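You operate a simulated robot arm through the tools that you are given. There is no shell and no other tool. Be economical: measure what you need, move in short steps, check, and stop when the job is done.

You run a simulated robot arm. Do the job below in one go: nothing can be reset, and whatever is moved stays where it is left.

Task
Put the four loose weights back in the block, each in the hole that fits it.
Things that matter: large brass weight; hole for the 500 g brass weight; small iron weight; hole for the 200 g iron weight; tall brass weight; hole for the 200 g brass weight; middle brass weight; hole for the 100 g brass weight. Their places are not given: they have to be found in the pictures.

The check looks at the end state, three seconds after you hand in, the way a careful person would. Anything else that was tipped, shoved, dropped, spilled or broken makes it a failure.

Robot
A 6-joint arm with a two-finger parallel gripper, fixed in place. Base frame: the origin is at the foot of the arm, x ahead of it, y to its left, z up; the work surface is at about z = 0. Readings come in m, degrees, newtons and seconds.
With the tool pointing down near the work surface it reaches from about 0.14 to 0.58 m from the base axis. Its first joint turns from -66.0 to 66.0 degrees. Payload 2.1 kg.
The tool frame sits at the grasp point between the pads (the TCP): z along the fingers, y along the line on which they close. The tips reach 0.03 m beyond it. The gripper opens to 0.094 m. The fingers are 0.028 m wide and 0.01 m thick; the gripper's body (0.05 by 0.096 m) begins 0.055 m behind the TCP.
Orientation is told as [roll, pitch, yaw] about the base's x, y, z axes, in that order, counted from this pose: with the fingers straight down and closing along the base's y, the tool's x points along the base's -x, its y along +y and its z along -z.

Tools
- The arm moves only by the tool nudge_tool. Its argument "targets" is a list of rows, each a list of 6 numbers: the shift along the tool's x, y, z in cm, then the turn, a rotation vector about the tool's x, y, z in degrees. In form: [[dx, dy, dz, ax, ay, az], ...]. A call has 1 to 10 rows; each row is the pose to reach, as a shift and turn from the pose commanded when the call began, along the tool's axes at that moment. "jaw" is the finger opening in cm, from 0 to 9.4, set as the call begins (left out, the last holds). A row lasts 0.2 s, in which the tool goes at most 0.05 m and 8.6 degrees; a call with a longer step from one row to the next is refused whole, and so is a gripper value outside its range. Where a pose cannot be reached the arm comes as near as it can. A force on the tool above 40 N (or 10 N above the force at the start of the call, whichever is more), or a blocked arm, ends the call early, and 0.2 s more pass. Each finger travels about 0.072 m/s and halts on what it meets, pressing with about 31 N; the grip force reading is that of the motor and also rises with nothing between the fingers. The clock runs only during rows and for 0.2 s after the last one: add rows that repeat a pose to give the fingers time. The reply holds the time, the measured pose of the TCP, the force on the tool along the base axes, the opening and the grip force, in the units named above and with some noise.
- Cameras (640 x 400 px; columns grow to the right, rows downward): "scene" is fixed at [0.0671, -0.3805, 0.4873]; the picture's right is [0.65, -0.76, 0.00], its down [-0.42, -0.36, -0.84] and it looks along [0.63, 0.55, -0.55] (base axes); focal length 313 px, centre (320, 200). "wrist" rides on the gripper at [-0.037, 0, -0.058] in the tool frame; the picture's right is [0.00, -1.00, 0.00], its down [0.97, 0.00, -0.24] and it looks along [0.24, 0.00, 0.97] (tool axes); focal length 218 px, centre (320, 200).
- snapshot(camera): a new picture of that camera. No time passes.
- locate(camera, pixels): for up to 12 pixels [column, row] of the newest picture of that camera ("zoom" is the newest enlarged one), the place [x, y, z] in the base frame of the surface seen there, good to about 0.003 m. No time passes.
- inspect(camera, box): a new picture of the part [left, top, right, bottom] of that camera's present view, enlarged. No time passes.
- job_done(): hands the job in; it is judged then, once.

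Keep the steps short. Do not move on a guess: measure, check each grasp and each placing, and mend mistakes. In all there are 80 turns and 54 pictures (those below and enlarged ones count). Leave the gripper open and the arm clear of the work at the hand-in unless told otherwise, and finish with a single line.

The tools are called after "Emit:" as a command line: name --pt "numbers of a row" for each row, then --argument value for the rest, lists and objects as JSON in quotes. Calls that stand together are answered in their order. nudge_tool: Moves the arm, as the interface text tells. Its arguments: {"type":"object","properties":{"targets":{"type":"array"},"jaw":{"type":"number"}},"required":["targets"]} The other tools are called the same way: snapshot (camera) takes a picture; locate (camera, pixels) gives the place of the surface under pixels of a picture; inspect (camera, box) takes an enlarged picture of a part of a camera's view; job_done () hands the job in.

At the start:

```text
time: 0.0
position: [0.3728, -0.1132, 0.2577]
ee_rot: [0.1, -0.1, -0.1]
contact_force: [0.6, 0.1, 0.2]
opening: 0.094
gripper_force: 0.0
```

scene: 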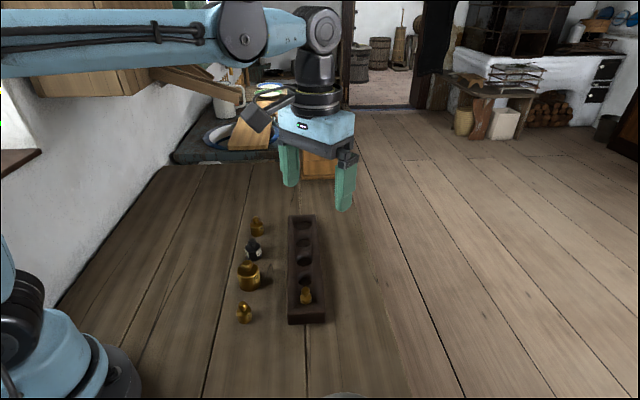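
wrist: 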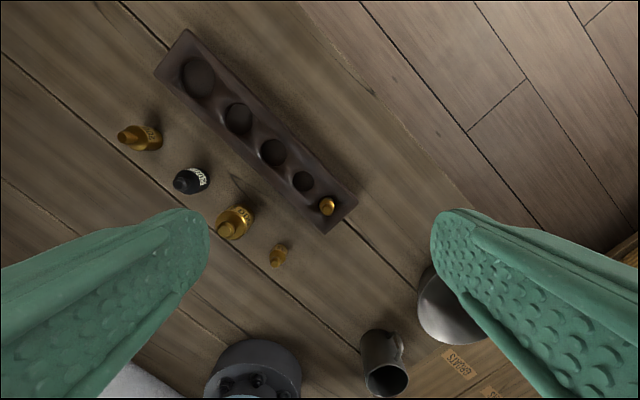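

I see a block with five holes, one of them filled, and four loose weights beside it. I'll enlarge both views to read the details.

Emit:
inspect --camera "scene" --box '[210, 200, 350, 335]'

Emit:
inspect --camera "wrist" --box '[100, 20, 380, 280]'

```text
2.96 times, centred on (280, 268) of scene
```

zoom: 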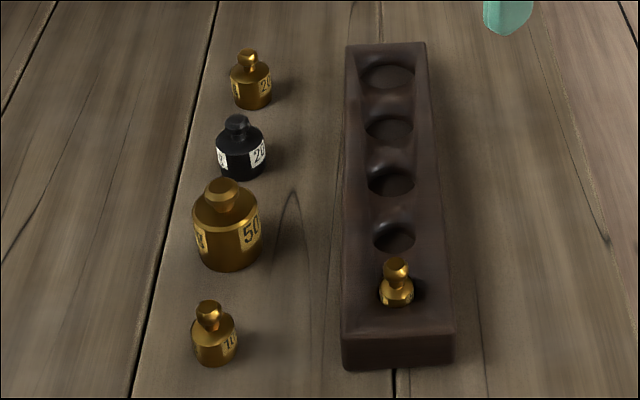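

```text
1.54 times, centred on (240, 150) of wrist
```

zoom: 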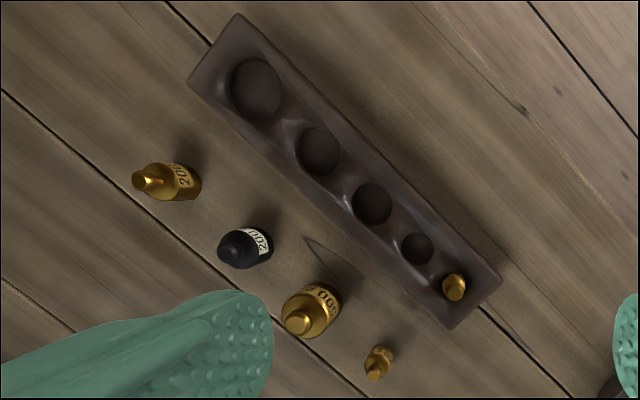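

From far to near, the holes look like 500 g, two mid-sized ones, then 100 g, with the small one filled. Next I'll measure hole centres and rims in the wrist zoom.

Emit:
locate --camera "zoom" --pixels '[[237, 20], [193, 83], [496, 280], [452, 324], [256, 90], [319, 151], [372, 203], [417, 248], [454, 287], [223, 105], [345, 205], [300, 118]]'

Emit:
locate --camera "zoom" --pixels '[[143, 182], [178, 182], [232, 250], [258, 243], [297, 322], [320, 308], [374, 372], [383, 357], [200, 185], [272, 250], [334, 322], [390, 363]]'

```text
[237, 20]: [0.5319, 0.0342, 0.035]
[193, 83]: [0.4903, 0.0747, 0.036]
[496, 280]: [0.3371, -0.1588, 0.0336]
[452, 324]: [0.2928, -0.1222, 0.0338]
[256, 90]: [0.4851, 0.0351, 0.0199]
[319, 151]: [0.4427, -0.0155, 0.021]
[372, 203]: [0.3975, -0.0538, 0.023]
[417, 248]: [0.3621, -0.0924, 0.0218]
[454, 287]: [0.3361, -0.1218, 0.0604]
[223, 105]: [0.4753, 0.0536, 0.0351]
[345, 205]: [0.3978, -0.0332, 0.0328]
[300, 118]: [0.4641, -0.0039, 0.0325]
```

```text
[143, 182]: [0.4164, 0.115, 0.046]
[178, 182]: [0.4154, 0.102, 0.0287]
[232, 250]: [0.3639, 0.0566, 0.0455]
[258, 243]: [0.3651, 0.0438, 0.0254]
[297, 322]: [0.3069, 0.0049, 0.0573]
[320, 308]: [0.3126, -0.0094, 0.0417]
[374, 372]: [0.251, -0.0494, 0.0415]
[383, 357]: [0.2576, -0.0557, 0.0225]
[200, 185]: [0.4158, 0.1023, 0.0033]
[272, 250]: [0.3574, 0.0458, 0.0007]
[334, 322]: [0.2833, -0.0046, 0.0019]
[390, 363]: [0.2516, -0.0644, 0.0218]
```

Block top is at z≈0.034 and the hole floors at about 0.021. The block axis lies at about 45° in x–y, and the weights row runs parallel to it. I'll turn the tool 45° and move above the middle, so the fingers close across the block and I get a straight view.

Emit:
nudge_tool --pt "0 2 0 0 0 -8" --pt "0 4 0 0 0 -16" --pt "0 6 0 0 0 -24" --pt "0 8 0 0 0 -32" --pt "0 10 0 0 0 -40" --pt "0 11 0 0 0 -45" --pt "0 11 0 0 0 -45"

Emit:
snapshot --camera "wrist"

```text
time: 1.6
position: [0.3696, -0.0022, 0.2565]
ee_rot: [0.1, 0.0, 45.1]
contact_force: [0.0, 0.0, 0.2]
opening: 0.0941
gripper_force: 0.0
```

```text
49 pictures are left
```

wrist: 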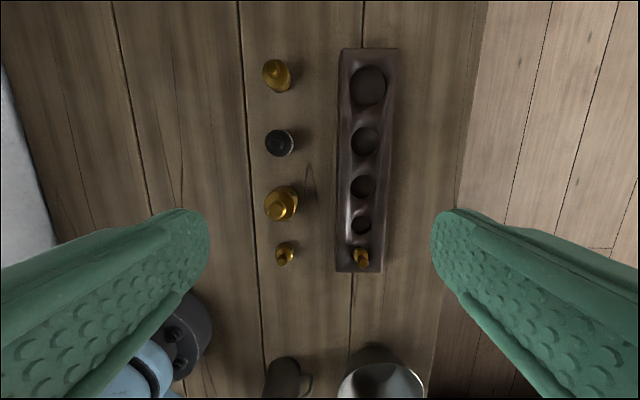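

Emit:
inspect --camera "wrist" --box '[220, 40, 420, 165]'

Emit:
inspect --camera "wrist" --box '[220, 160, 420, 285]'

```text
3.20 times, centred on (320, 102) of wrist
```

zoom: 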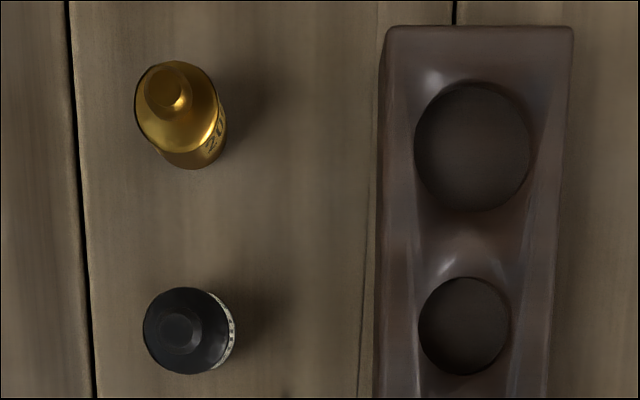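

```text
3.20 times, centred on (320, 222) of wrist
```

zoom: 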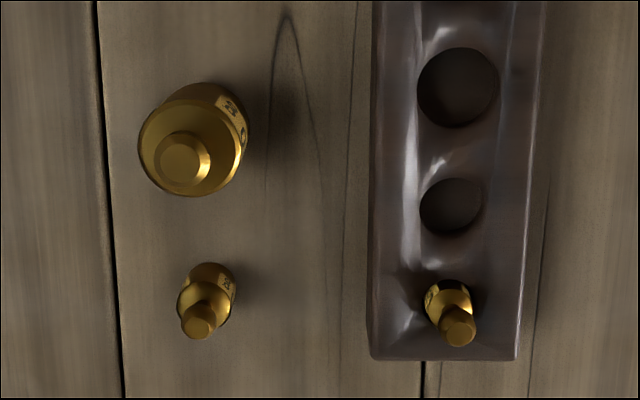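

The holes differ by diameter: roughly 46, 37, 32 and 26 mm. The iron 200 g is visibly wider than the brass 200 g, so iron goes in hole 2 and tall brass in hole 3. I'll go lower over the block's centre line for a precise measurement.

Emit:
nudge_tool --pt "0.3 -2 3 0 0 0" --pt "0.6 -4 6 0 0 0" --pt "1.0 -5.65 10 0 0 0" --pt "1.0 -5.65 10 0 0 0" --pt "1.0 -5.65 10 0 0 0"

Emit:
inspect --camera "wrist" --box '[220, 30, 420, 155]'

Emit:
inspect --camera "wrist" --box '[220, 150, 420, 275]'

```text
time: 2.8
position: [0.4034, -0.0489, 0.1567]
ee_rot: [0.0, 0.0, 44.9]
contact_force: [0.7, 0.1, -0.2]
opening: 0.0941
gripper_force: 0.0
```

```text
3.20 times, centred on (320, 92) of wrist
```

zoom: 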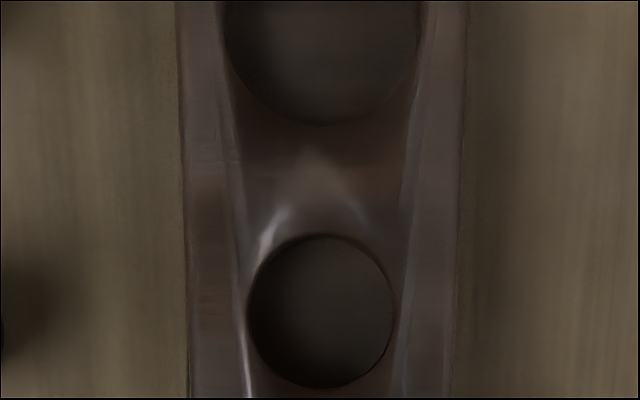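

```text
3.20 times, centred on (320, 212) of wrist
```

zoom: 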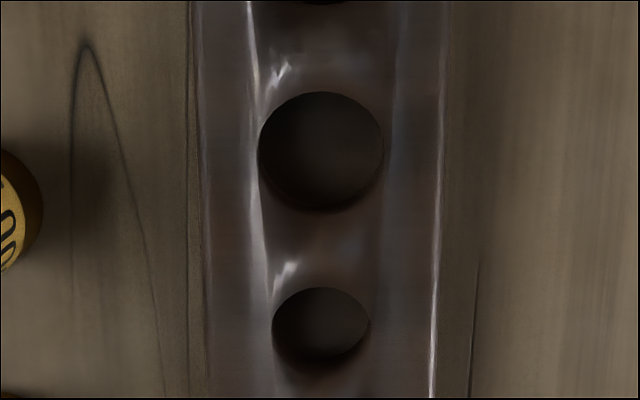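

Now I'll read the heights of the rims and floors of holes 3 and 4.

Emit:
locate --camera "zoom" --pixels '[[252, 152], [390, 152], [320, 87], [320, 217], [320, 150], [266, 325], [374, 325], [320, 283], [320, 370], [320, 322], [205, 200], [435, 200]]'

```text
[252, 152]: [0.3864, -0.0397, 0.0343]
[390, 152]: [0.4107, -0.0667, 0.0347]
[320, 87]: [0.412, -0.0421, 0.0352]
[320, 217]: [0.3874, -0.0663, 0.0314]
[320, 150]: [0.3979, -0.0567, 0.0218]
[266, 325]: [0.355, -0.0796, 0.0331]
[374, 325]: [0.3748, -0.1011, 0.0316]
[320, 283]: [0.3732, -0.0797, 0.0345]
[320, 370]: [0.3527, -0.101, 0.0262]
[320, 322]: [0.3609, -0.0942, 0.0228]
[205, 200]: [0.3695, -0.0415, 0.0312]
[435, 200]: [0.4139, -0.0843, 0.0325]
```

Hole centres, as tool-x offsets from this pose P1, with y≈0 for all:
- **H2:** −5.08 cm
- **H3:** +0.63 cm
- **H4:** +5.85 cm
- **H1:** about −11.5 cm, still to be refined

Next I'll shift 10.9 cm along tool y to sit over the weights row.

Emit:
nudge_tool --pt "0 4 0 0 0 0" --pt "0 8 0 0 0 0" --pt "0 10.9 0 0 0 0" --pt "0 10.9 0 0 0 0" --pt "0 10.9 0 0 0 0"

Emit:
inspect --camera "wrist" --box '[220, 30, 420, 155]'

Emit:
inspect --camera "wrist" --box '[220, 180, 420, 305]'

```text
time: 4.0
position: [0.3256, 0.0284, 0.1565]
ee_rot: [0.0, 0.0, 45.0]
contact_force: [1.0, -0.5, -0.5]
opening: 0.094
gripper_force: 0.0
```

```text
3.20 times, centred on (320, 92) of wrist
```

zoom: 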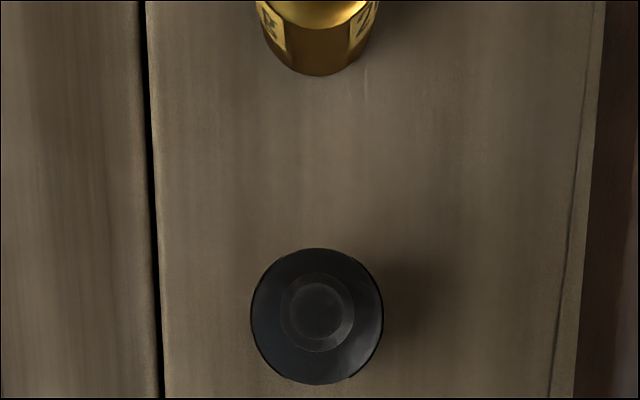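

```text
3.20 times, centred on (320, 242) of wrist
```

zoom: 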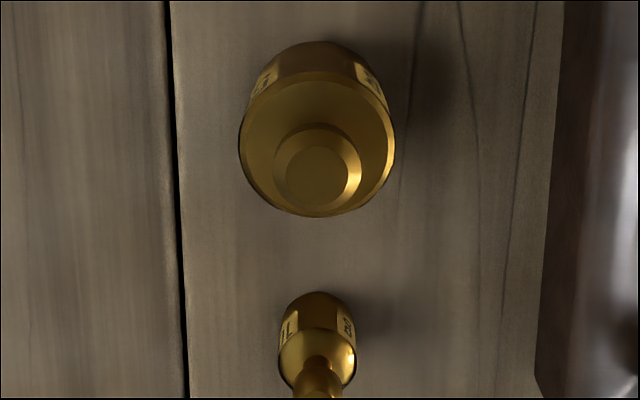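

Iron is centred at about x −5.05 cm and large at +3.0 cm, both with y ≈ +0.08 cm. I'll read the heights of the large and middle weights.

Emit:
locate --camera "zoom" --pixels '[[317, 175], [260, 150], [317, 208], [375, 150], [317, 90], [317, 60], [317, 378], [317, 340], [317, 310], [290, 345], [317, 362], [345, 350]]'

```text
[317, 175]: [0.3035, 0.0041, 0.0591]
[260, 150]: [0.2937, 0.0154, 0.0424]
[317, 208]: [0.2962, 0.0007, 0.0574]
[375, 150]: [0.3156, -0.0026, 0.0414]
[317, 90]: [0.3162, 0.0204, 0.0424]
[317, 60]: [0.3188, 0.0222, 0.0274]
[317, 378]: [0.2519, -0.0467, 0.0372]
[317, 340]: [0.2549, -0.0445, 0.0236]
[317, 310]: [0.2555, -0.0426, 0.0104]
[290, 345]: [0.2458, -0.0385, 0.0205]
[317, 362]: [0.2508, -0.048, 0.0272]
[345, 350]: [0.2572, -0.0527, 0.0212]
```

The large weight's body top is at z≈0.042 and its knob top at 0.059. I'll descend over it to TCP z≈0.044, which puts the tips about 14 mm above the table, with the gripper open.

Emit:
nudge_tool --pt "3.0 0.07 0 0 0 0" --pt "3.0 0.07 3 0 0 0" --pt "3.0 0.07 6 0 0 0" --pt "3.0 0.07 9 0 0 0" --pt "3.0 0.07 11.25 0 0 0" --pt "3.0 0.07 11.25 0 0 0"

Emit:
snapshot --camera "wrist"

```text
time: 5.4
position: [0.3055, 0.0052, 0.0434]
ee_rot: [0.1, 0.0, 45.0]
contact_force: [-0.3, 0.8, -0.6]
opening: 0.0941
gripper_force: 0.1
```

```text
42 pictures are left
```

wrist: 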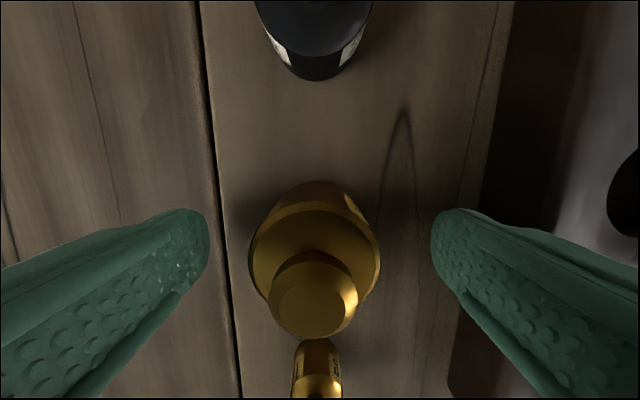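

The weight sits between the fingers, about 1 mm toward +y. I'll correct that and close.

Emit:
nudge_tool --pt "0 0.1 0 0 0 0" --pt "0 0.1 0 0 0 0" --pt "0 0.1 0 0 0 0" --pt "0 0.1 0 0 0 0" --pt "0 0.1 0 0 0 0" --jaw 3.0

Emit:
nudge_tool --pt "0 0 -2 0 0 0" --pt "0 0 -5 0 0 0" --pt "0 0 -8 0 0 0" --pt "0 0 -8 0 0 0"

Emit:
snapshot --camera "wrist"

```text
time: 6.6
position: [0.3041, 0.007, 0.0443]
ee_rot: [0.0, 0.1, 44.9]
contact_force: [-0.9, 0.6, 0.1]
opening: 0.0414
gripper_force: 31.0
```

```text
time: 7.6
position: [0.3038, 0.0083, 0.1235]
ee_rot: [0.1, 0.1, 44.9]
contact_force: [-0.4, 0.3, -4.4]
opening: 0.0413
gripper_force: 31.2
```

```text
41 pictures are left
```

wrist: 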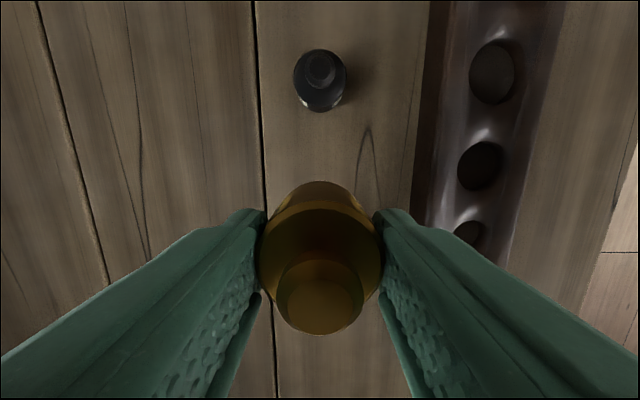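

It's held with an opening of 41.4 mm and centred within about 0.5 mm in tool x. I'll carry it up and over to just short of hole 1 so the wrist camera can measure that hole.

Emit:
nudge_tool --pt "0 -0.5 -3.25 0 0 0" --pt "-2.5 -3.5 -3.25 0 0 0" --pt "-5 -6.5 -3.25 0 0 0" --pt "-7.5 -9.5 -3.25 0 0 0" --pt "-8.5 -11.07 -3.25 0 0 0" --pt "-8.5 -11.07 -3.25 0 0 0" --pt "-8.5 -11.07 -3.25 0 0 0"

Emit:
inspect --camera "wrist" --box '[220, 40, 420, 165]'

Emit:
inspect --camera "wrist" --box '[220, 160, 460, 310]'

```text
time: 9.2
position: [0.4423, -0.0119, 0.1579]
ee_rot: [0.0, 0.1, 45.0]
contact_force: [-0.1, 0.5, -5.2]
opening: 0.0417
gripper_force: 30.9
```

```text
3.20 times, centred on (320, 102) of wrist
```

zoom: 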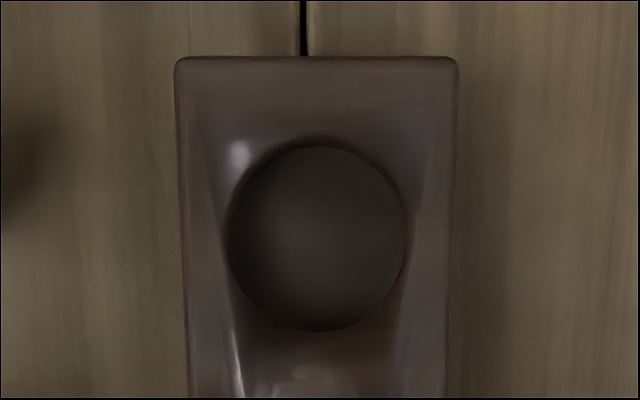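

```text
2.67 times, centred on (340, 235) of wrist
```

zoom: 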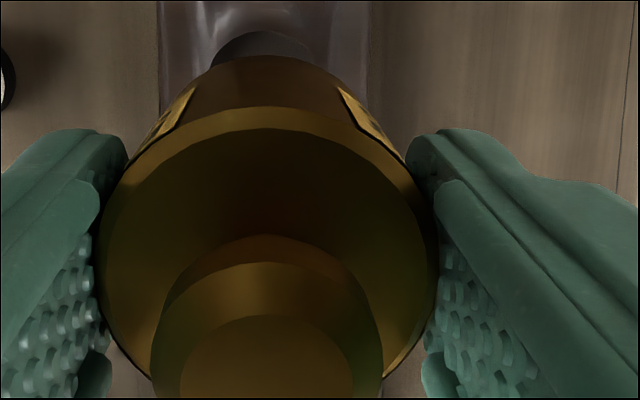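

Hole 1 is centred 6.0 cm ahead in −x and 0.06 cm in +y, and measures about 43 mm against the weight's 41.4 mm. The held weight is centred in the tool. I'll move over the hole and go down until the bottom is about 6 mm above the rim.

Emit:
nudge_tool --pt "-3 0.06 0 0 0 0" --pt "-6.0 0.06 0 0 0 0" --pt "-6.0 0.06 3 0 0 0" --pt "-6.0 0.06 5.5 0 0 0" --pt "-6.0 0.06 7.2 0 0 0" --pt "-6.0 0.06 7.2 0 0 0" --pt "-6.0 0.06 7.2 0 0 0"

Emit:
inspect --camera "wrist" --box '[220, 130, 420, 255]'

Emit:
inspect --camera "scene" --box '[260, 180, 360, 242]'

```text
time: 10.8
position: [0.4838, 0.0333, 0.0836]
ee_rot: [0.0, 0.0, 45.1]
contact_force: [-0.2, -0.4, -4.9]
opening: 0.0415
gripper_force: 31.4
```

```text
3.20 times, centred on (320, 192) of wrist
```

zoom: 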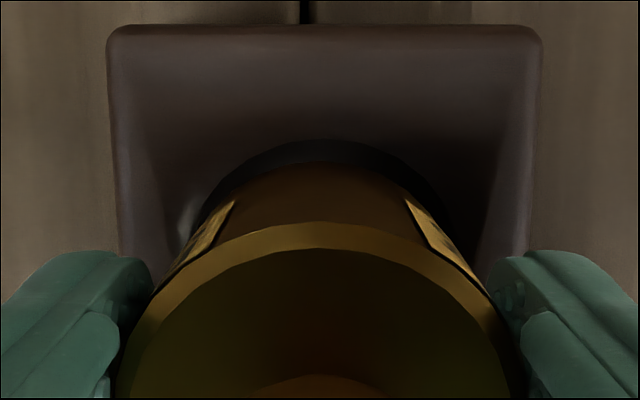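

```text
6.40 times, centred on (310, 211) of scene
```

zoom: 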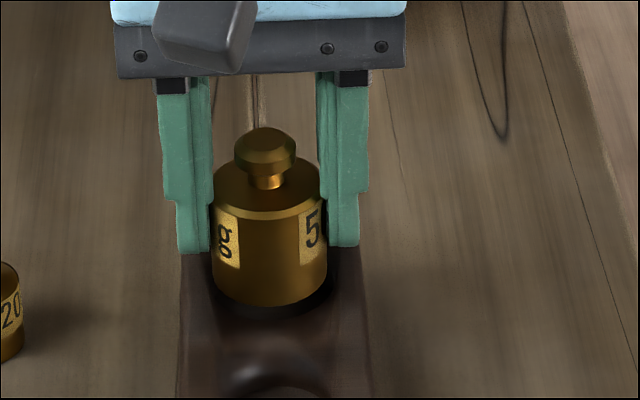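

The picture suggests the hole is about 1 mm further in −x and 0.7 mm in −y, since the dark gap shows at the back and right. I'll correct that, go down a little and check again.

Emit:
nudge_tool --pt "-0.1 -0.07 0 0 0 0" --pt "-0.1 -0.07 0.3 0 0 0" --pt "-0.1 -0.07 0.3 0 0 0"

Emit:
inspect --camera "wrist" --box '[260, 150, 380, 225]'

Emit:
inspect --camera "scene" --box '[280, 200, 330, 231]'

```text
time: 11.6
position: [0.4856, 0.0335, 0.0824]
ee_rot: [0.0, 0.0, 45.0]
contact_force: [0.7, 0.7, -4.6]
opening: 0.0417
gripper_force: 31.2
```

```text
5.33 times, centred on (320, 188) of wrist
```

zoom: 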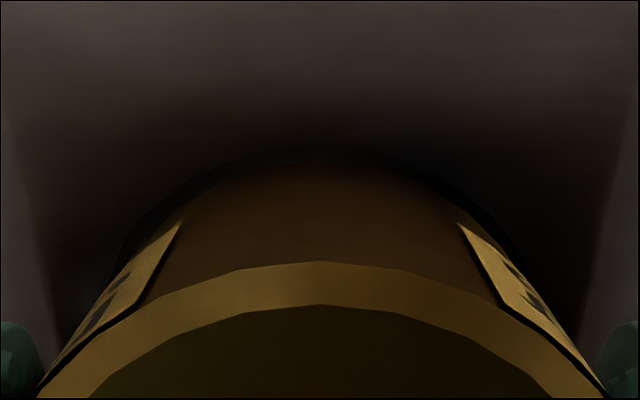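

```text
12.80 times, centred on (305, 216) of scene
```

zoom: 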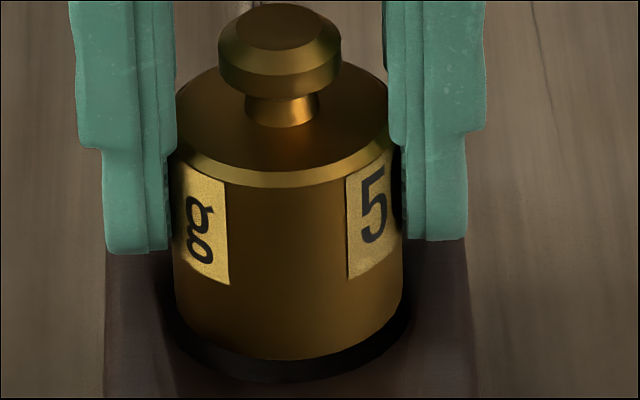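

The gap is now even: about 0.8 mm at the back and symmetric left and right. I'll lower into the hole slowly and watch the force.

Emit:
nudge_tool --pt "0 0 0.3 0 0 0" --pt "0 0 0.6 0 0 0" --pt "0 0 0.9 0 0 0" --pt "0 0 1.2 0 0 0" --pt "0 0 1.2 0 0 0"

Emit:
inspect --camera "scene" --box '[280, 200, 330, 231]'

```text
time: 12.8
position: [0.4867, 0.0312, 0.0689]
ee_rot: [0.0, 0.0, 45.0]
contact_force: [-0.5, -0.2, -5.0]
opening: 0.0415
gripper_force: 31.2
```

```text
12.80 times, centred on (305, 216) of scene
```

zoom: 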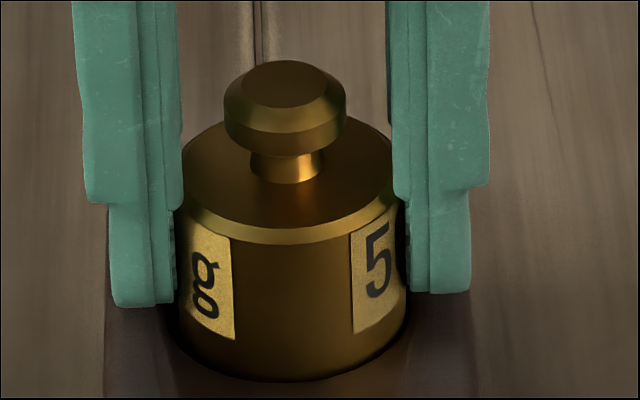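

It slid in with no extra force. I'll lower another 2.5 mm, then release with a small opening and look.

Emit:
nudge_tool --pt "0 0 0.15 0 0 0" --pt "0 0 0.25 0 0 0" --pt "0 0 0.25 0 0 0"

Emit:
nudge_tool --pt "0 0 0 0 0 0" --pt "0 0 0 0 0 0" --pt "0 0 0 0 0 0" --jaw 5.2

Emit:
nudge_tool --pt "0 0 -2 0 0 0" --pt "0 0 -5 0 0 0" --pt "0 0 -8.5 0 0 0" --pt "0 0 -8.5 0 0 0"

Emit:
inspect --camera "scene" --box '[260, 190, 350, 246]'

```text
time: 13.6
position: [0.4844, 0.0331, 0.068]
ee_rot: [0.0, 0.0, 45.2]
contact_force: [-0.1, 1.3, 19.8]
opening: 0.0412
gripper_force: 31.0
```

```text
time: 14.4
position: [0.4852, 0.0316, 0.0672]
ee_rot: [0.0, 0.0, 45.0]
contact_force: [0.0, 0.9, -0.4]
opening: 0.052
gripper_force: 0.0
```

```text
time: 15.4
position: [0.4855, 0.0311, 0.153]
ee_rot: [0.1, 0.0, 45.0]
contact_force: [-0.5, 0.0, -0.1]
opening: 0.0519
gripper_force: 0.1
```

```text
7.11 times, centred on (305, 218) of scene
```

zoom: 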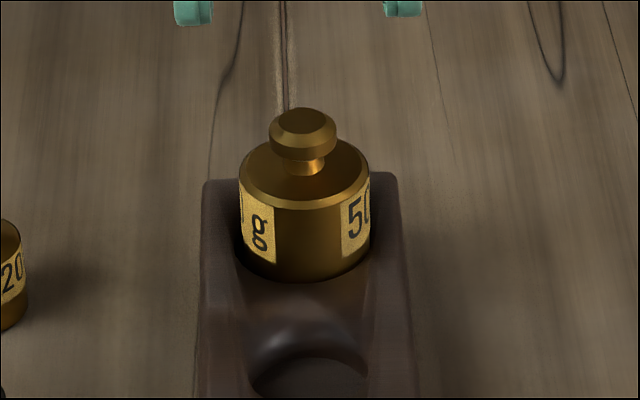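

The large weight is seated. Next is the iron: I'll open, go over it and stop above for a check.

Emit:
nudge_tool --pt "1.5 3 0 0 0 0" --pt "3 6 0 0 0 0" --pt "5 9 0 0 0 0" --pt "6.55 11.05 0 0 0 0" --pt "6.55 11.05 3 0 0 0" --pt "6.55 11.05 6 0 0 0" --pt "6.55 11.05 6 0 0 0" --jaw 9.4

Emit:
snapshot --camera "wrist"

```text
time: 17.0
position: [0.3616, 0.0649, 0.0918]
ee_rot: [0.0, -0.2, 45.0]
contact_force: [0.2, -0.1, 0.3]
opening: 0.0939
gripper_force: 0.1
```

```text
32 pictures are left
```

wrist: 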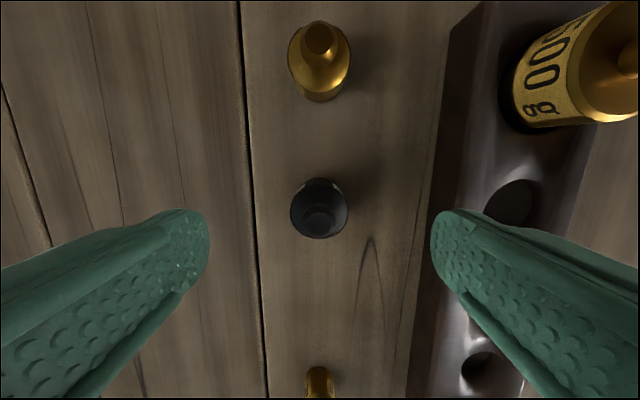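

Iron is centred within 1 mm. I'll descend to TCP z≈0.044, close and lift.

Emit:
nudge_tool --pt "0.06 0 2 0 0 0" --pt "0.06 0 4 0 0 0" --pt "0.06 0 4.81 0 0 0" --pt "0.06 0 4.81 0 0 0"

Emit:
nudge_tool --pt "0 0 0 0 0 0" --pt "0 0 0 0 0 0" --pt "0 0 0 0 0 0" --pt "0 0 0 0 0 0" --pt "0 0 0 0 0 0" --jaw 2.5

Emit:
nudge_tool --pt "0 0 -2 0 0 0" --pt "0 0 -5 0 0 0" --pt "0 0 -8 0 0 0" --pt "0 0 -8 0 0 0"

Emit:
inspect --camera "wrist" --box '[240, 160, 400, 260]'

```text
time: 18.0
position: [0.3607, 0.0637, 0.0447]
ee_rot: [0.0, -0.1, 45.0]
contact_force: [0.4, -0.2, 0.0]
opening: 0.094
gripper_force: 0.1
```

```text
time: 19.2
position: [0.3611, 0.0641, 0.0428]
ee_rot: [0.0, -0.1, 45.0]
contact_force: [1.0, 0.6, 1.1]
opening: 0.0331
gripper_force: 30.9
```

```text
time: 20.2
position: [0.3606, 0.0638, 0.1237]
ee_rot: [0.0, 0.0, 45.0]
contact_force: [0.2, -0.5, -1.8]
opening: 0.0328
gripper_force: 31.0
```

```text
4.00 times, centred on (320, 210) of wrist
```

zoom: 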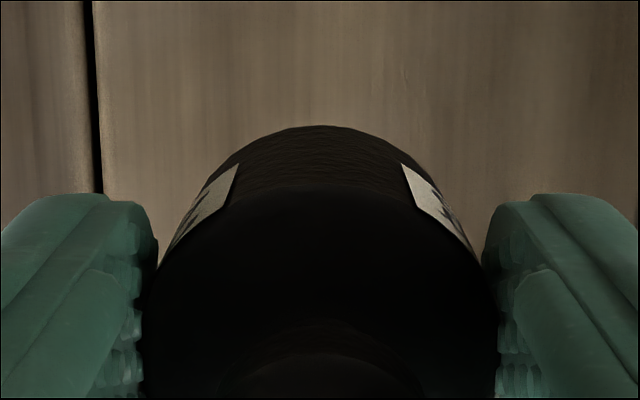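

Iron is held (33.0 mm) and sits about 0.6 mm toward +x in the tool. I'll carry it to hole 2 and stop with the bottom about 5 mm above the rim.

Emit:
nudge_tool --pt "0 -4 0 0 0 0" --pt "-0.1 -8 0 0 0 0" --pt "-0.2 -11.05 0 0 0 0" --pt "-0.2 -11.05 0 0 0 0" --pt "-0.2 -11.05 2.5 0 0 0" --pt "-0.2 -11.05 4.2 0 0 0" --pt "-0.2 -11.05 4.2 0 0 0" --pt "-0.2 -11.05 4.2 0 0 0"

Emit:
inspect --camera "wrist" --box '[260, 150, 380, 225]'

Emit:
inspect --camera "scene" --box '[280, 210, 330, 241]'

```text
time: 22.0
position: [0.4394, -0.0125, 0.0791]
ee_rot: [0.0, 0.0, 45.0]
contact_force: [-1.0, 0.4, -2.5]
opening: 0.0331
gripper_force: 31.1
```

```text
5.33 times, centred on (320, 188) of wrist
```

zoom: 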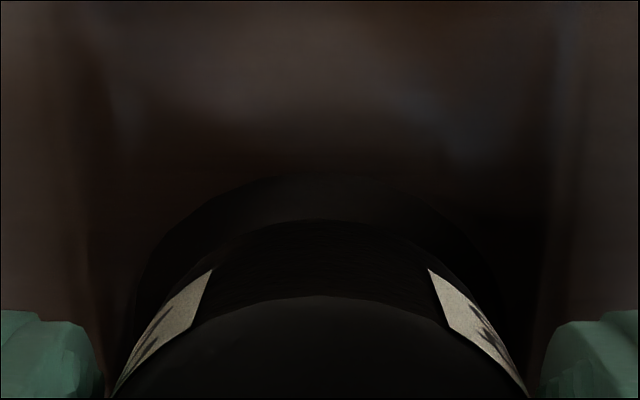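

```text
12.80 times, centred on (305, 226) of scene
```

zoom: 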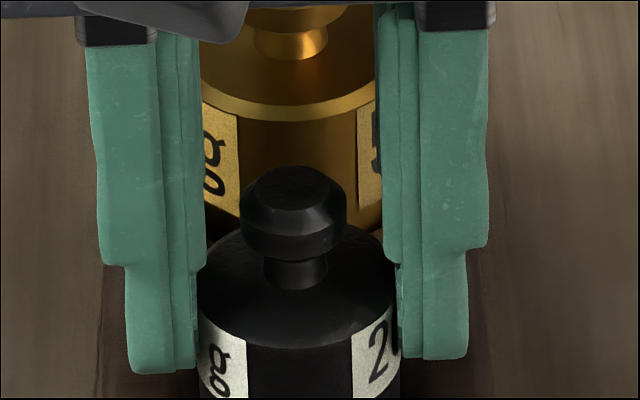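

The back gap is about 3.3 mm where concentric would be about 1.7 mm, so I'll shift −x by 1.2 mm and recheck with a lower scene view.

Emit:
nudge_tool --pt "-0.12 0 0 0 0 0" --pt "-0.12 0 0.2 0 0 0" --pt "-0.12 0 0.2 0 0 0"

Emit:
inspect --camera "scene" --box '[280, 222, 330, 253]'

Emit:
inspect --camera "wrist" --box '[260, 150, 380, 225]'

```text
time: 22.8
position: [0.4412, -0.0128, 0.0786]
ee_rot: [0.0, 0.0, 45.0]
contact_force: [-0.8, 0.7, -2.2]
opening: 0.0331
gripper_force: 30.1
```

```text
12.80 times, centred on (305, 238) of scene
```

zoom: 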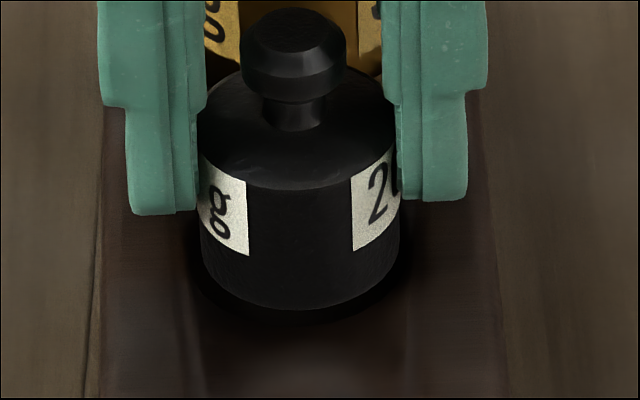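

```text
5.33 times, centred on (320, 188) of wrist
```

zoom: 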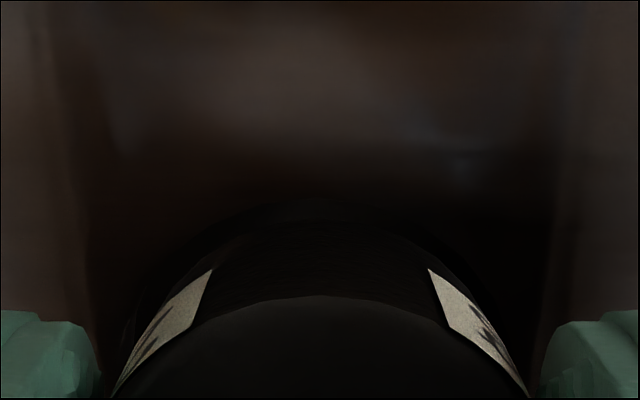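

The gap is about even now, so I'll lower into hole 2.

Emit:
nudge_tool --pt "0 0 0.3 0 0 0" --pt "0 0 0.6 0 0 0" --pt "0 0 0.9 0 0 0" --pt "0 0 1.1 0 0 0" --pt "0 0 1.1 0 0 0"

Emit:
inspect --camera "scene" --box '[280, 222, 330, 253]'

```text
time: 24.0
position: [0.4425, -0.0127, 0.0692]
ee_rot: [0.0, 0.0, 45.0]
contact_force: [-0.2, 0.3, -2.0]
opening: 0.0331
gripper_force: 31.1
```

```text
12.80 times, centred on (305, 238) of scene
```

zoom: 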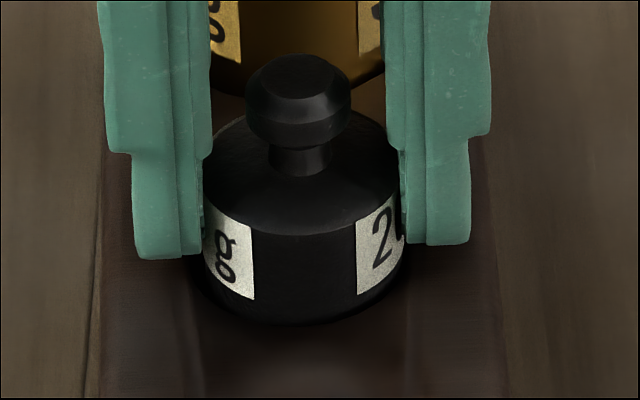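

It's going in freely. I'll lower the last bit, release and lift.

Emit:
nudge_tool --pt "0 0 0.15 0 0 0" --pt "0 0 0.2 0 0 0" --pt "0 0 0.2 0 0 0"

Emit:
nudge_tool --pt "0 0 0 0 0 0" --pt "0 0 0 0 0 0" --pt "0 0 0 0 0 0" --jaw 4.6

Emit:
nudge_tool --pt "0 0 -2 0 0 0" --pt "0 0 -5 0 0 0" --pt "0 0 -8.5 0 0 0" --pt "0 0 -8.5 0 0 0"

Emit:
inspect --camera "scene" --box '[240, 200, 350, 269]'

```text
time: 24.8
position: [0.4403, -0.0134, 0.0669]
ee_rot: [-0.1, 0.0, 44.9]
contact_force: [0.0, -0.7, -2.2]
opening: 0.0329
gripper_force: 31.5
```

```text
time: 25.6
position: [0.4405, -0.0121, 0.0672]
ee_rot: [0.0, 0.0, 45.0]
contact_force: [-1.1, -0.3, -0.4]
opening: 0.0462
gripper_force: 0.1
```

```text
time: 26.6
position: [0.4409, -0.0126, 0.1505]
ee_rot: [0.0, -0.1, 45.0]
contact_force: [-0.6, 0.0, 0.0]
opening: 0.046
gripper_force: 0.1
```

```text
5.80 times, centred on (295, 234) of scene
```

zoom: 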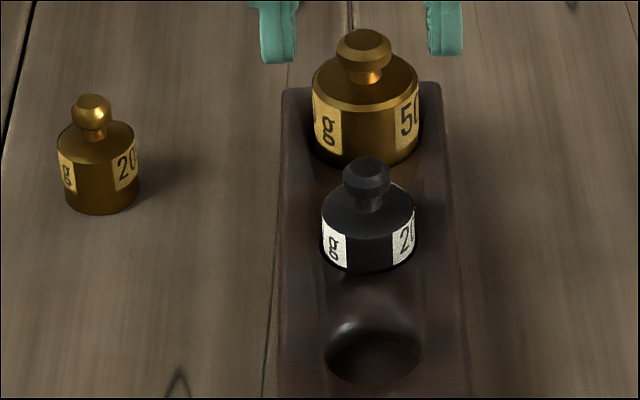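

Iron is seated. Next I'll go over the tall brass, at about dx −7.4 and dy +11, with the gripper open, then check.

Emit:
nudge_tool --pt "-1 3 0 0 0 0" --pt "-3 6 0 0 0 0" --pt "-5.5 9 0 0 0 0" --pt "-7.4 11.0 0 0 0 0" --pt "-7.4 11.0 3 0 0 0" --pt "-7.4 11.0 6 0 0 0" --pt "-7.4 11.0 6 0 0 0" --jaw 9.4

Emit:
inspect --camera "wrist" --box '[220, 140, 420, 265]'

```text
time: 28.2
position: [0.4156, 0.1185, 0.0912]
ee_rot: [0.0, -0.1, 45.0]
contact_force: [0.6, 0.1, 0.0]
opening: 0.0943
gripper_force: 0.0
```

```text
3.20 times, centred on (320, 202) of wrist
```

zoom: 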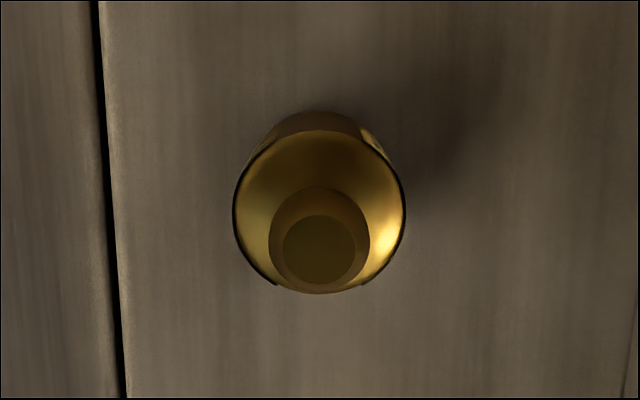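

Emit:
locate --camera "zoom" --pixels '[[319, 250], [319, 150], [250, 210], [390, 210], [319, 118], [245, 215]]'

```text
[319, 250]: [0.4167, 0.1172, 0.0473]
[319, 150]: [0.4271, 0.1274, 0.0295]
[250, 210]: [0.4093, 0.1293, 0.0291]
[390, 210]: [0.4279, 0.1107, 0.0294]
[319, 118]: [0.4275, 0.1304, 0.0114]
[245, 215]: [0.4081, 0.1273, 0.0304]
```

The body top is at z≈0.03, and the weight is centred in y and 2.2 mm toward −x. I'll correct, descend, close and lift.

Emit:
nudge_tool --pt "-0.22 0.02 2 0 0 0" --pt "-0.22 0.02 4 0 0 0" --pt "-0.22 0.02 4.8 0 0 0" --pt "-0.22 0.02 4.8 0 0 0"

Emit:
nudge_tool --pt "0 0 0 0 0 0" --pt "0 0 0 0 0 0" --pt "0 0 0 0 0 0" --pt "0 0 0 0 0 0" --pt "0 0 0 0 0 0" --jaw 2.2

Emit:
nudge_tool --pt "0 0 -2 0 0 0" --pt "0 0 -5 0 0 0" --pt "0 0 -8 0 0 0" --pt "0 0 -8 0 0 0"

Emit:
inspect --camera "wrist" --box '[240, 160, 400, 260]'

```text
time: 29.2
position: [0.417, 0.1203, 0.0447]
ee_rot: [-0.1, -0.1, 45.0]
contact_force: [-0.1, 0.2, -0.1]
opening: 0.0939
gripper_force: 0.1
```

```text
time: 30.4
position: [0.4169, 0.119, 0.044]
ee_rot: [0.0, -0.1, 45.0]
contact_force: [-0.7, 0.2, 1.3]
opening: 0.0301
gripper_force: 30.0
```

```text
time: 31.4
position: [0.4182, 0.122, 0.1245]
ee_rot: [0.0, 0.0, 45.0]
contact_force: [0.6, -0.4, -2.2]
opening: 0.0299
gripper_force: 31.3
```

```text
4.00 times, centred on (320, 210) of wrist
```

zoom: 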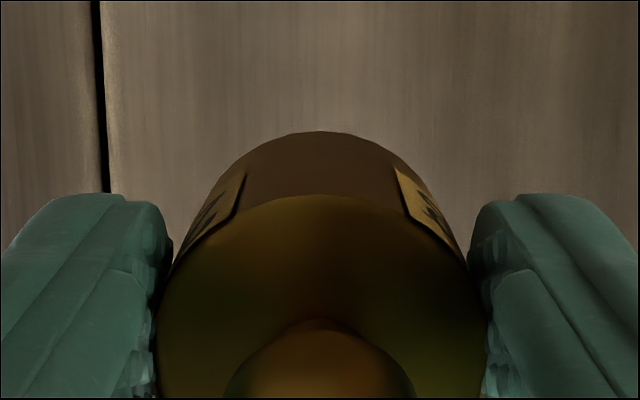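

It's held at 30.0 mm and centred. I'll go along the now-empty row first, then across to hole 3, and stop above the rim.

Emit:
nudge_tool --pt "4 0 0 0 0 0" --pt "8 0 0 0 0 0" --pt "12 0 0 0 0 0" --pt "13.48 -2 0 0 0 0" --pt "13.48 -6 0 0 0 0" --pt "13.48 -10 0 0 0 0" --pt "13.48 -11.02 0 0 0 0" --pt "13.48 -11.02 2.5 0 0 0" --pt "13.48 -11.02 4.3 0 0 0" --pt "13.48 -11.02 4.3 0 0 0"

Emit:
inspect --camera "wrist" --box '[260, 150, 380, 225]'

Emit:
inspect --camera "scene" --box '[280, 245, 330, 276]'

```text
time: 33.6
position: [0.4007, -0.0537, 0.0797]
ee_rot: [-0.1, 0.1, 44.9]
contact_force: [-0.1, 0.9, -1.6]
opening: 0.0298
gripper_force: 30.5
```

```text
5.33 times, centred on (320, 188) of wrist
```

zoom: 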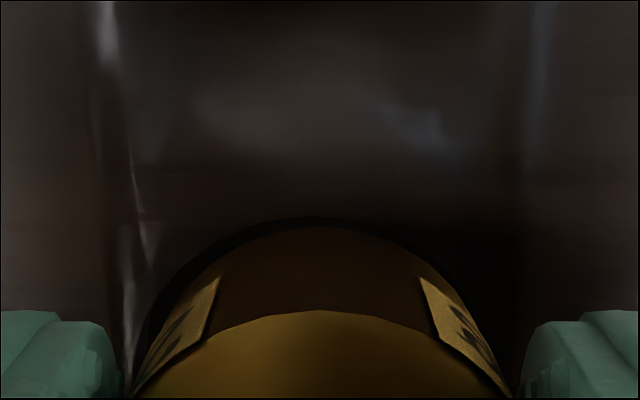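

```text
12.80 times, centred on (305, 260) of scene
```

zoom: 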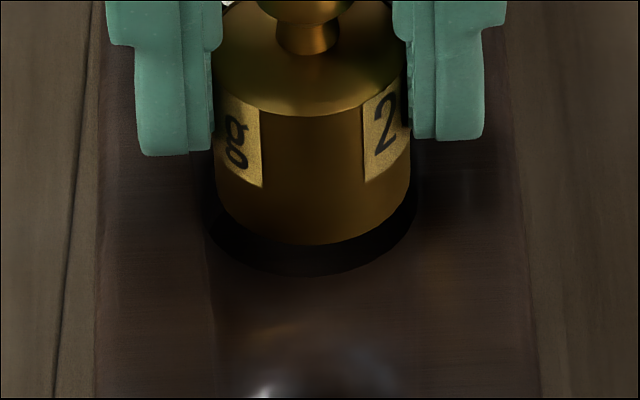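

The hole looks about 0.6 mm toward +y and 0.8 mm toward +x. I'll correct, lower slightly and recheck.

Emit:
nudge_tool --pt "0.08 0.05 0 0 0 0" --pt "0.08 0.05 0.3 0 0 0" --pt "0.08 0.05 0.3 0 0 0"

Emit:
inspect --camera "wrist" --box '[260, 150, 380, 225]'

Emit:
inspect --camera "scene" --box '[280, 245, 330, 276]'

```text
time: 34.4
position: [0.3993, -0.0537, 0.0772]
ee_rot: [0.1, 0.1, 45.1]
contact_force: [0.0, -0.4, -2.0]
opening: 0.0299
gripper_force: 31.2
```

```text
5.33 times, centred on (320, 188) of wrist
```

zoom: 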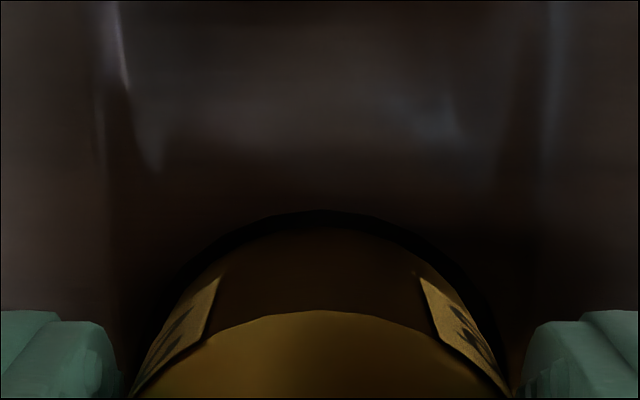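

```text
12.80 times, centred on (305, 260) of scene
```

zoom: 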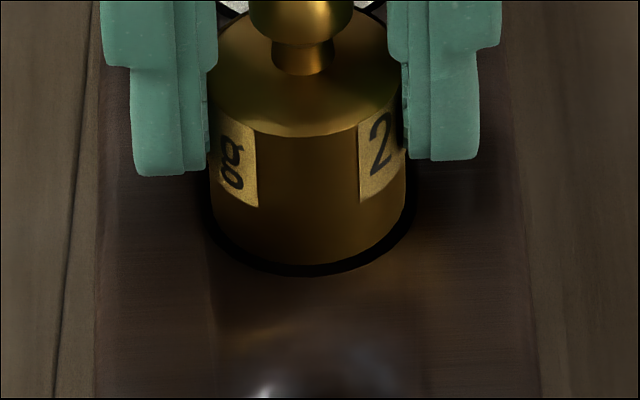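

Even gap all round. I'll lower into hole 3.

Emit:
nudge_tool --pt "0 0 0.3 0 0 0" --pt "0 0 0.6 0 0 0" --pt "0 0 0.9 0 0 0" --pt "0 0 1.1 0 0 0" --pt "0 0 1.1 0 0 0"

Emit:
inspect --camera "scene" --box '[280, 245, 330, 276]'

```text
time: 35.6
position: [0.398, -0.0532, 0.0662]
ee_rot: [0.0, -0.1, 45.0]
contact_force: [-0.1, -0.1, -2.5]
opening: 0.03
gripper_force: 30.7
```

```text
12.80 times, centred on (305, 260) of scene
```

zoom: 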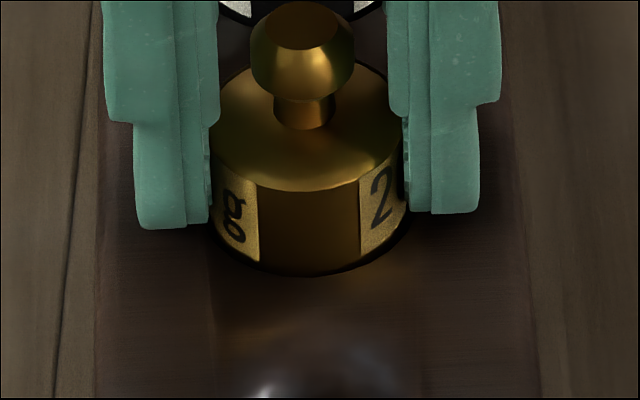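

It's in the hole with no side force. I'll release and lift.

Emit:
nudge_tool --pt "0 0 0 0 0 0" --pt "0 0 0 0 0 0" --pt "0 0 0 0 0 0" --jaw 4.4

Emit:
nudge_tool --pt "0 0 -2 0 0 0" --pt "0 0 -5 0 0 0" --pt "0 0 -8.5 0 0 0" --pt "0 0 -8.5 0 0 0"

Emit:
inspect --camera "scene" --box '[220, 200, 350, 281]'

```text
time: 36.4
position: [0.3989, -0.0542, 0.0662]
ee_rot: [0.0, 0.0, 44.9]
contact_force: [0.2, 0.4, 0.0]
opening: 0.0439
gripper_force: 0.0
```

```text
time: 37.4
position: [0.4001, -0.055, 0.1524]
ee_rot: [-0.1, 0.0, 45.0]
contact_force: [0.0, -0.6, -0.7]
opening: 0.0444
gripper_force: 0.1
```

```text
4.92 times, centred on (285, 240) of scene
```

zoom: 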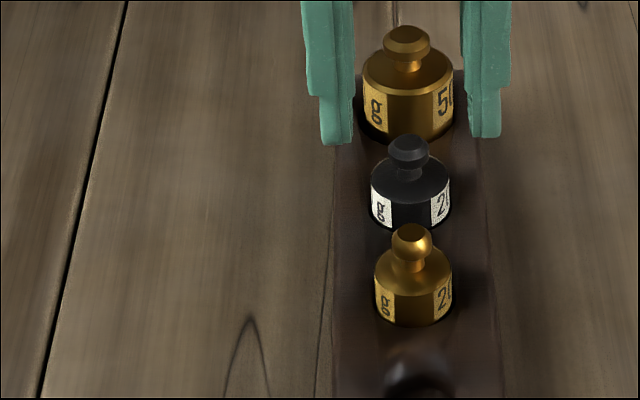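

Tall brass is seated. Last is the middle brass, at about dx +10.2 and dy +10.95. I'll approach and check.

Emit:
nudge_tool --pt "0 4 0 0 0 0" --pt "1.5 8 0 0 0 0" --pt "4 10.92 0 0 0 0" --pt "7.5 10.92 0 0 0 0" --pt "10.2 10.92 0 0 0 0" --pt "10.2 10.92 3 0 0 0" --pt "10.2 10.92 6 0 0 0" --pt "10.2 10.92 6 0 0 0" --jaw 9.4

Emit:
inspect --camera "wrist" --box '[220, 140, 420, 265]'

```text
time: 39.2
position: [0.2502, -0.0485, 0.091]
ee_rot: [0.0, 0.0, 45.0]
contact_force: [0.1, -0.3, 0.3]
opening: 0.0939
gripper_force: 0.0
```

```text
3.20 times, centred on (320, 202) of wrist
```

zoom: 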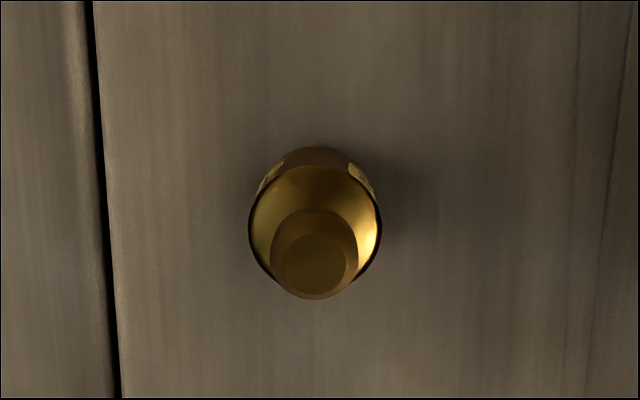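

It's centred at x +2.5 mm and y +1 mm. I'll correct, descend to TCP z≈0.043, close and lift.

Emit:
nudge_tool --pt "0.25 0.1 2 0 0 0" --pt "0.25 0.1 4 0 0 0" --pt "0.25 0.1 4.9 0 0 0" --pt "0.25 0.1 4.9 0 0 0"

Emit:
nudge_tool --pt "0 0 0 0 0 0" --pt "0 0 0 0 0 0" --pt "0 0 0 0 0 0" --pt "0 0 0 0 0 0" --pt "0 0 0 0 0 0" --jaw 1.7

Emit:
nudge_tool --pt "0 0 -2 0 0 0" --pt "0 0 -5 0 0 0" --pt "0 0 -8 0 0 0" --pt "0 0 -8 0 0 0"

Emit:
inspect --camera "wrist" --box '[240, 160, 400, 260]'

```text
time: 40.2
position: [0.2481, -0.0494, 0.0437]
ee_rot: [0.0, 0.1, 45.0]
contact_force: [-0.3, 0.0, 0.2]
opening: 0.0939
gripper_force: 0.1
```

```text
time: 41.4
position: [0.2473, -0.0498, 0.0425]
ee_rot: [0.0, 0.0, 45.0]
contact_force: [0.4, -0.8, 0.0]
opening: 0.0237
gripper_force: 31.4
```

```text
time: 42.4
position: [0.2457, -0.0511, 0.1227]
ee_rot: [0.0, 0.0, 45.0]
contact_force: [-0.1, 0.5, -0.4]
opening: 0.0239
gripper_force: 30.5
```

```text
4.00 times, centred on (320, 210) of wrist
```

zoom: 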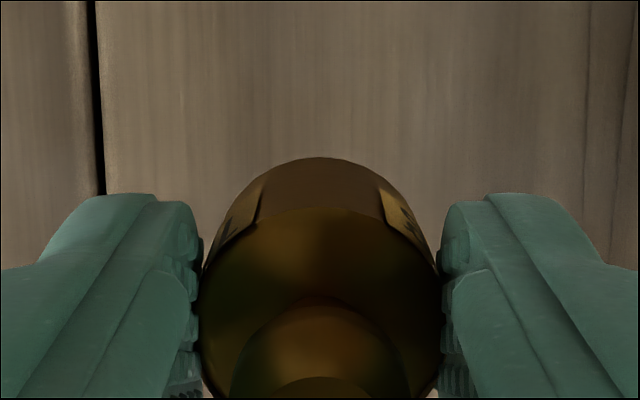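

It's held at 23.8 mm and centred. I'll carry it to hole 4 and stop just above the rim.

Emit:
nudge_tool --pt "-2.5 0 0 0 0 0" --pt "-5.23 -2 0 0 0 0" --pt "-5.23 -6 0 0 0 0" --pt "-5.23 -10 0 0 0 0" --pt "-5.23 -11.04 0 0 0 0" --pt "-5.23 -11.04 2.5 0 0 0" --pt "-5.23 -11.04 4.3 0 0 0" --pt "-5.23 -11.04 4.3 0 0 0" --pt "-5.23 -11.04 4.3 0 0 0"

Emit:
inspect --camera "wrist" --box '[260, 150, 380, 225]'

Emit:
inspect --camera "scene" --box '[280, 265, 330, 296]'

```text
time: 44.4
position: [0.3615, -0.0912, 0.0793]
ee_rot: [0.1, 0.1, 45.0]
contact_force: [0.4, 0.1, -1.0]
opening: 0.0235
gripper_force: 31.0
```

```text
5.33 times, centred on (320, 188) of wrist
```

zoom: 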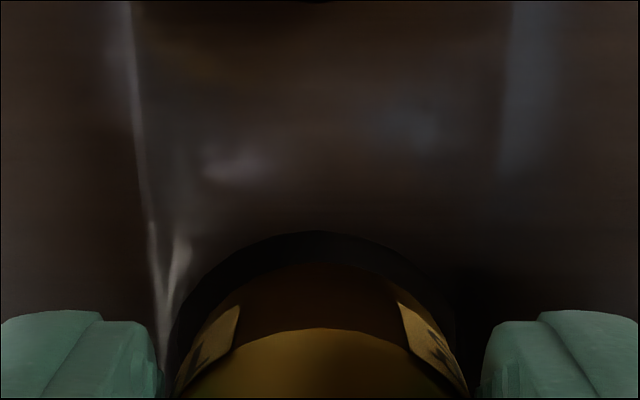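

```text
12.80 times, centred on (305, 280) of scene
```

zoom: 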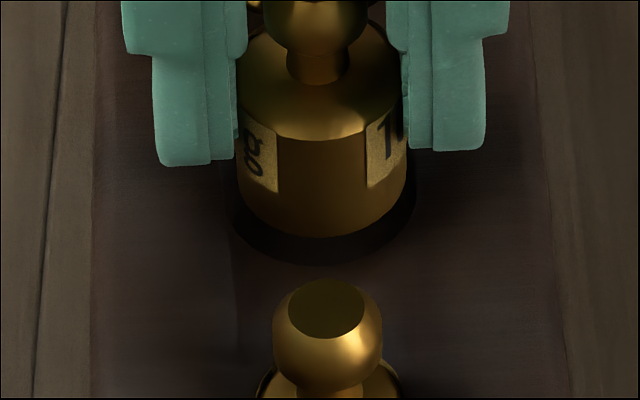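

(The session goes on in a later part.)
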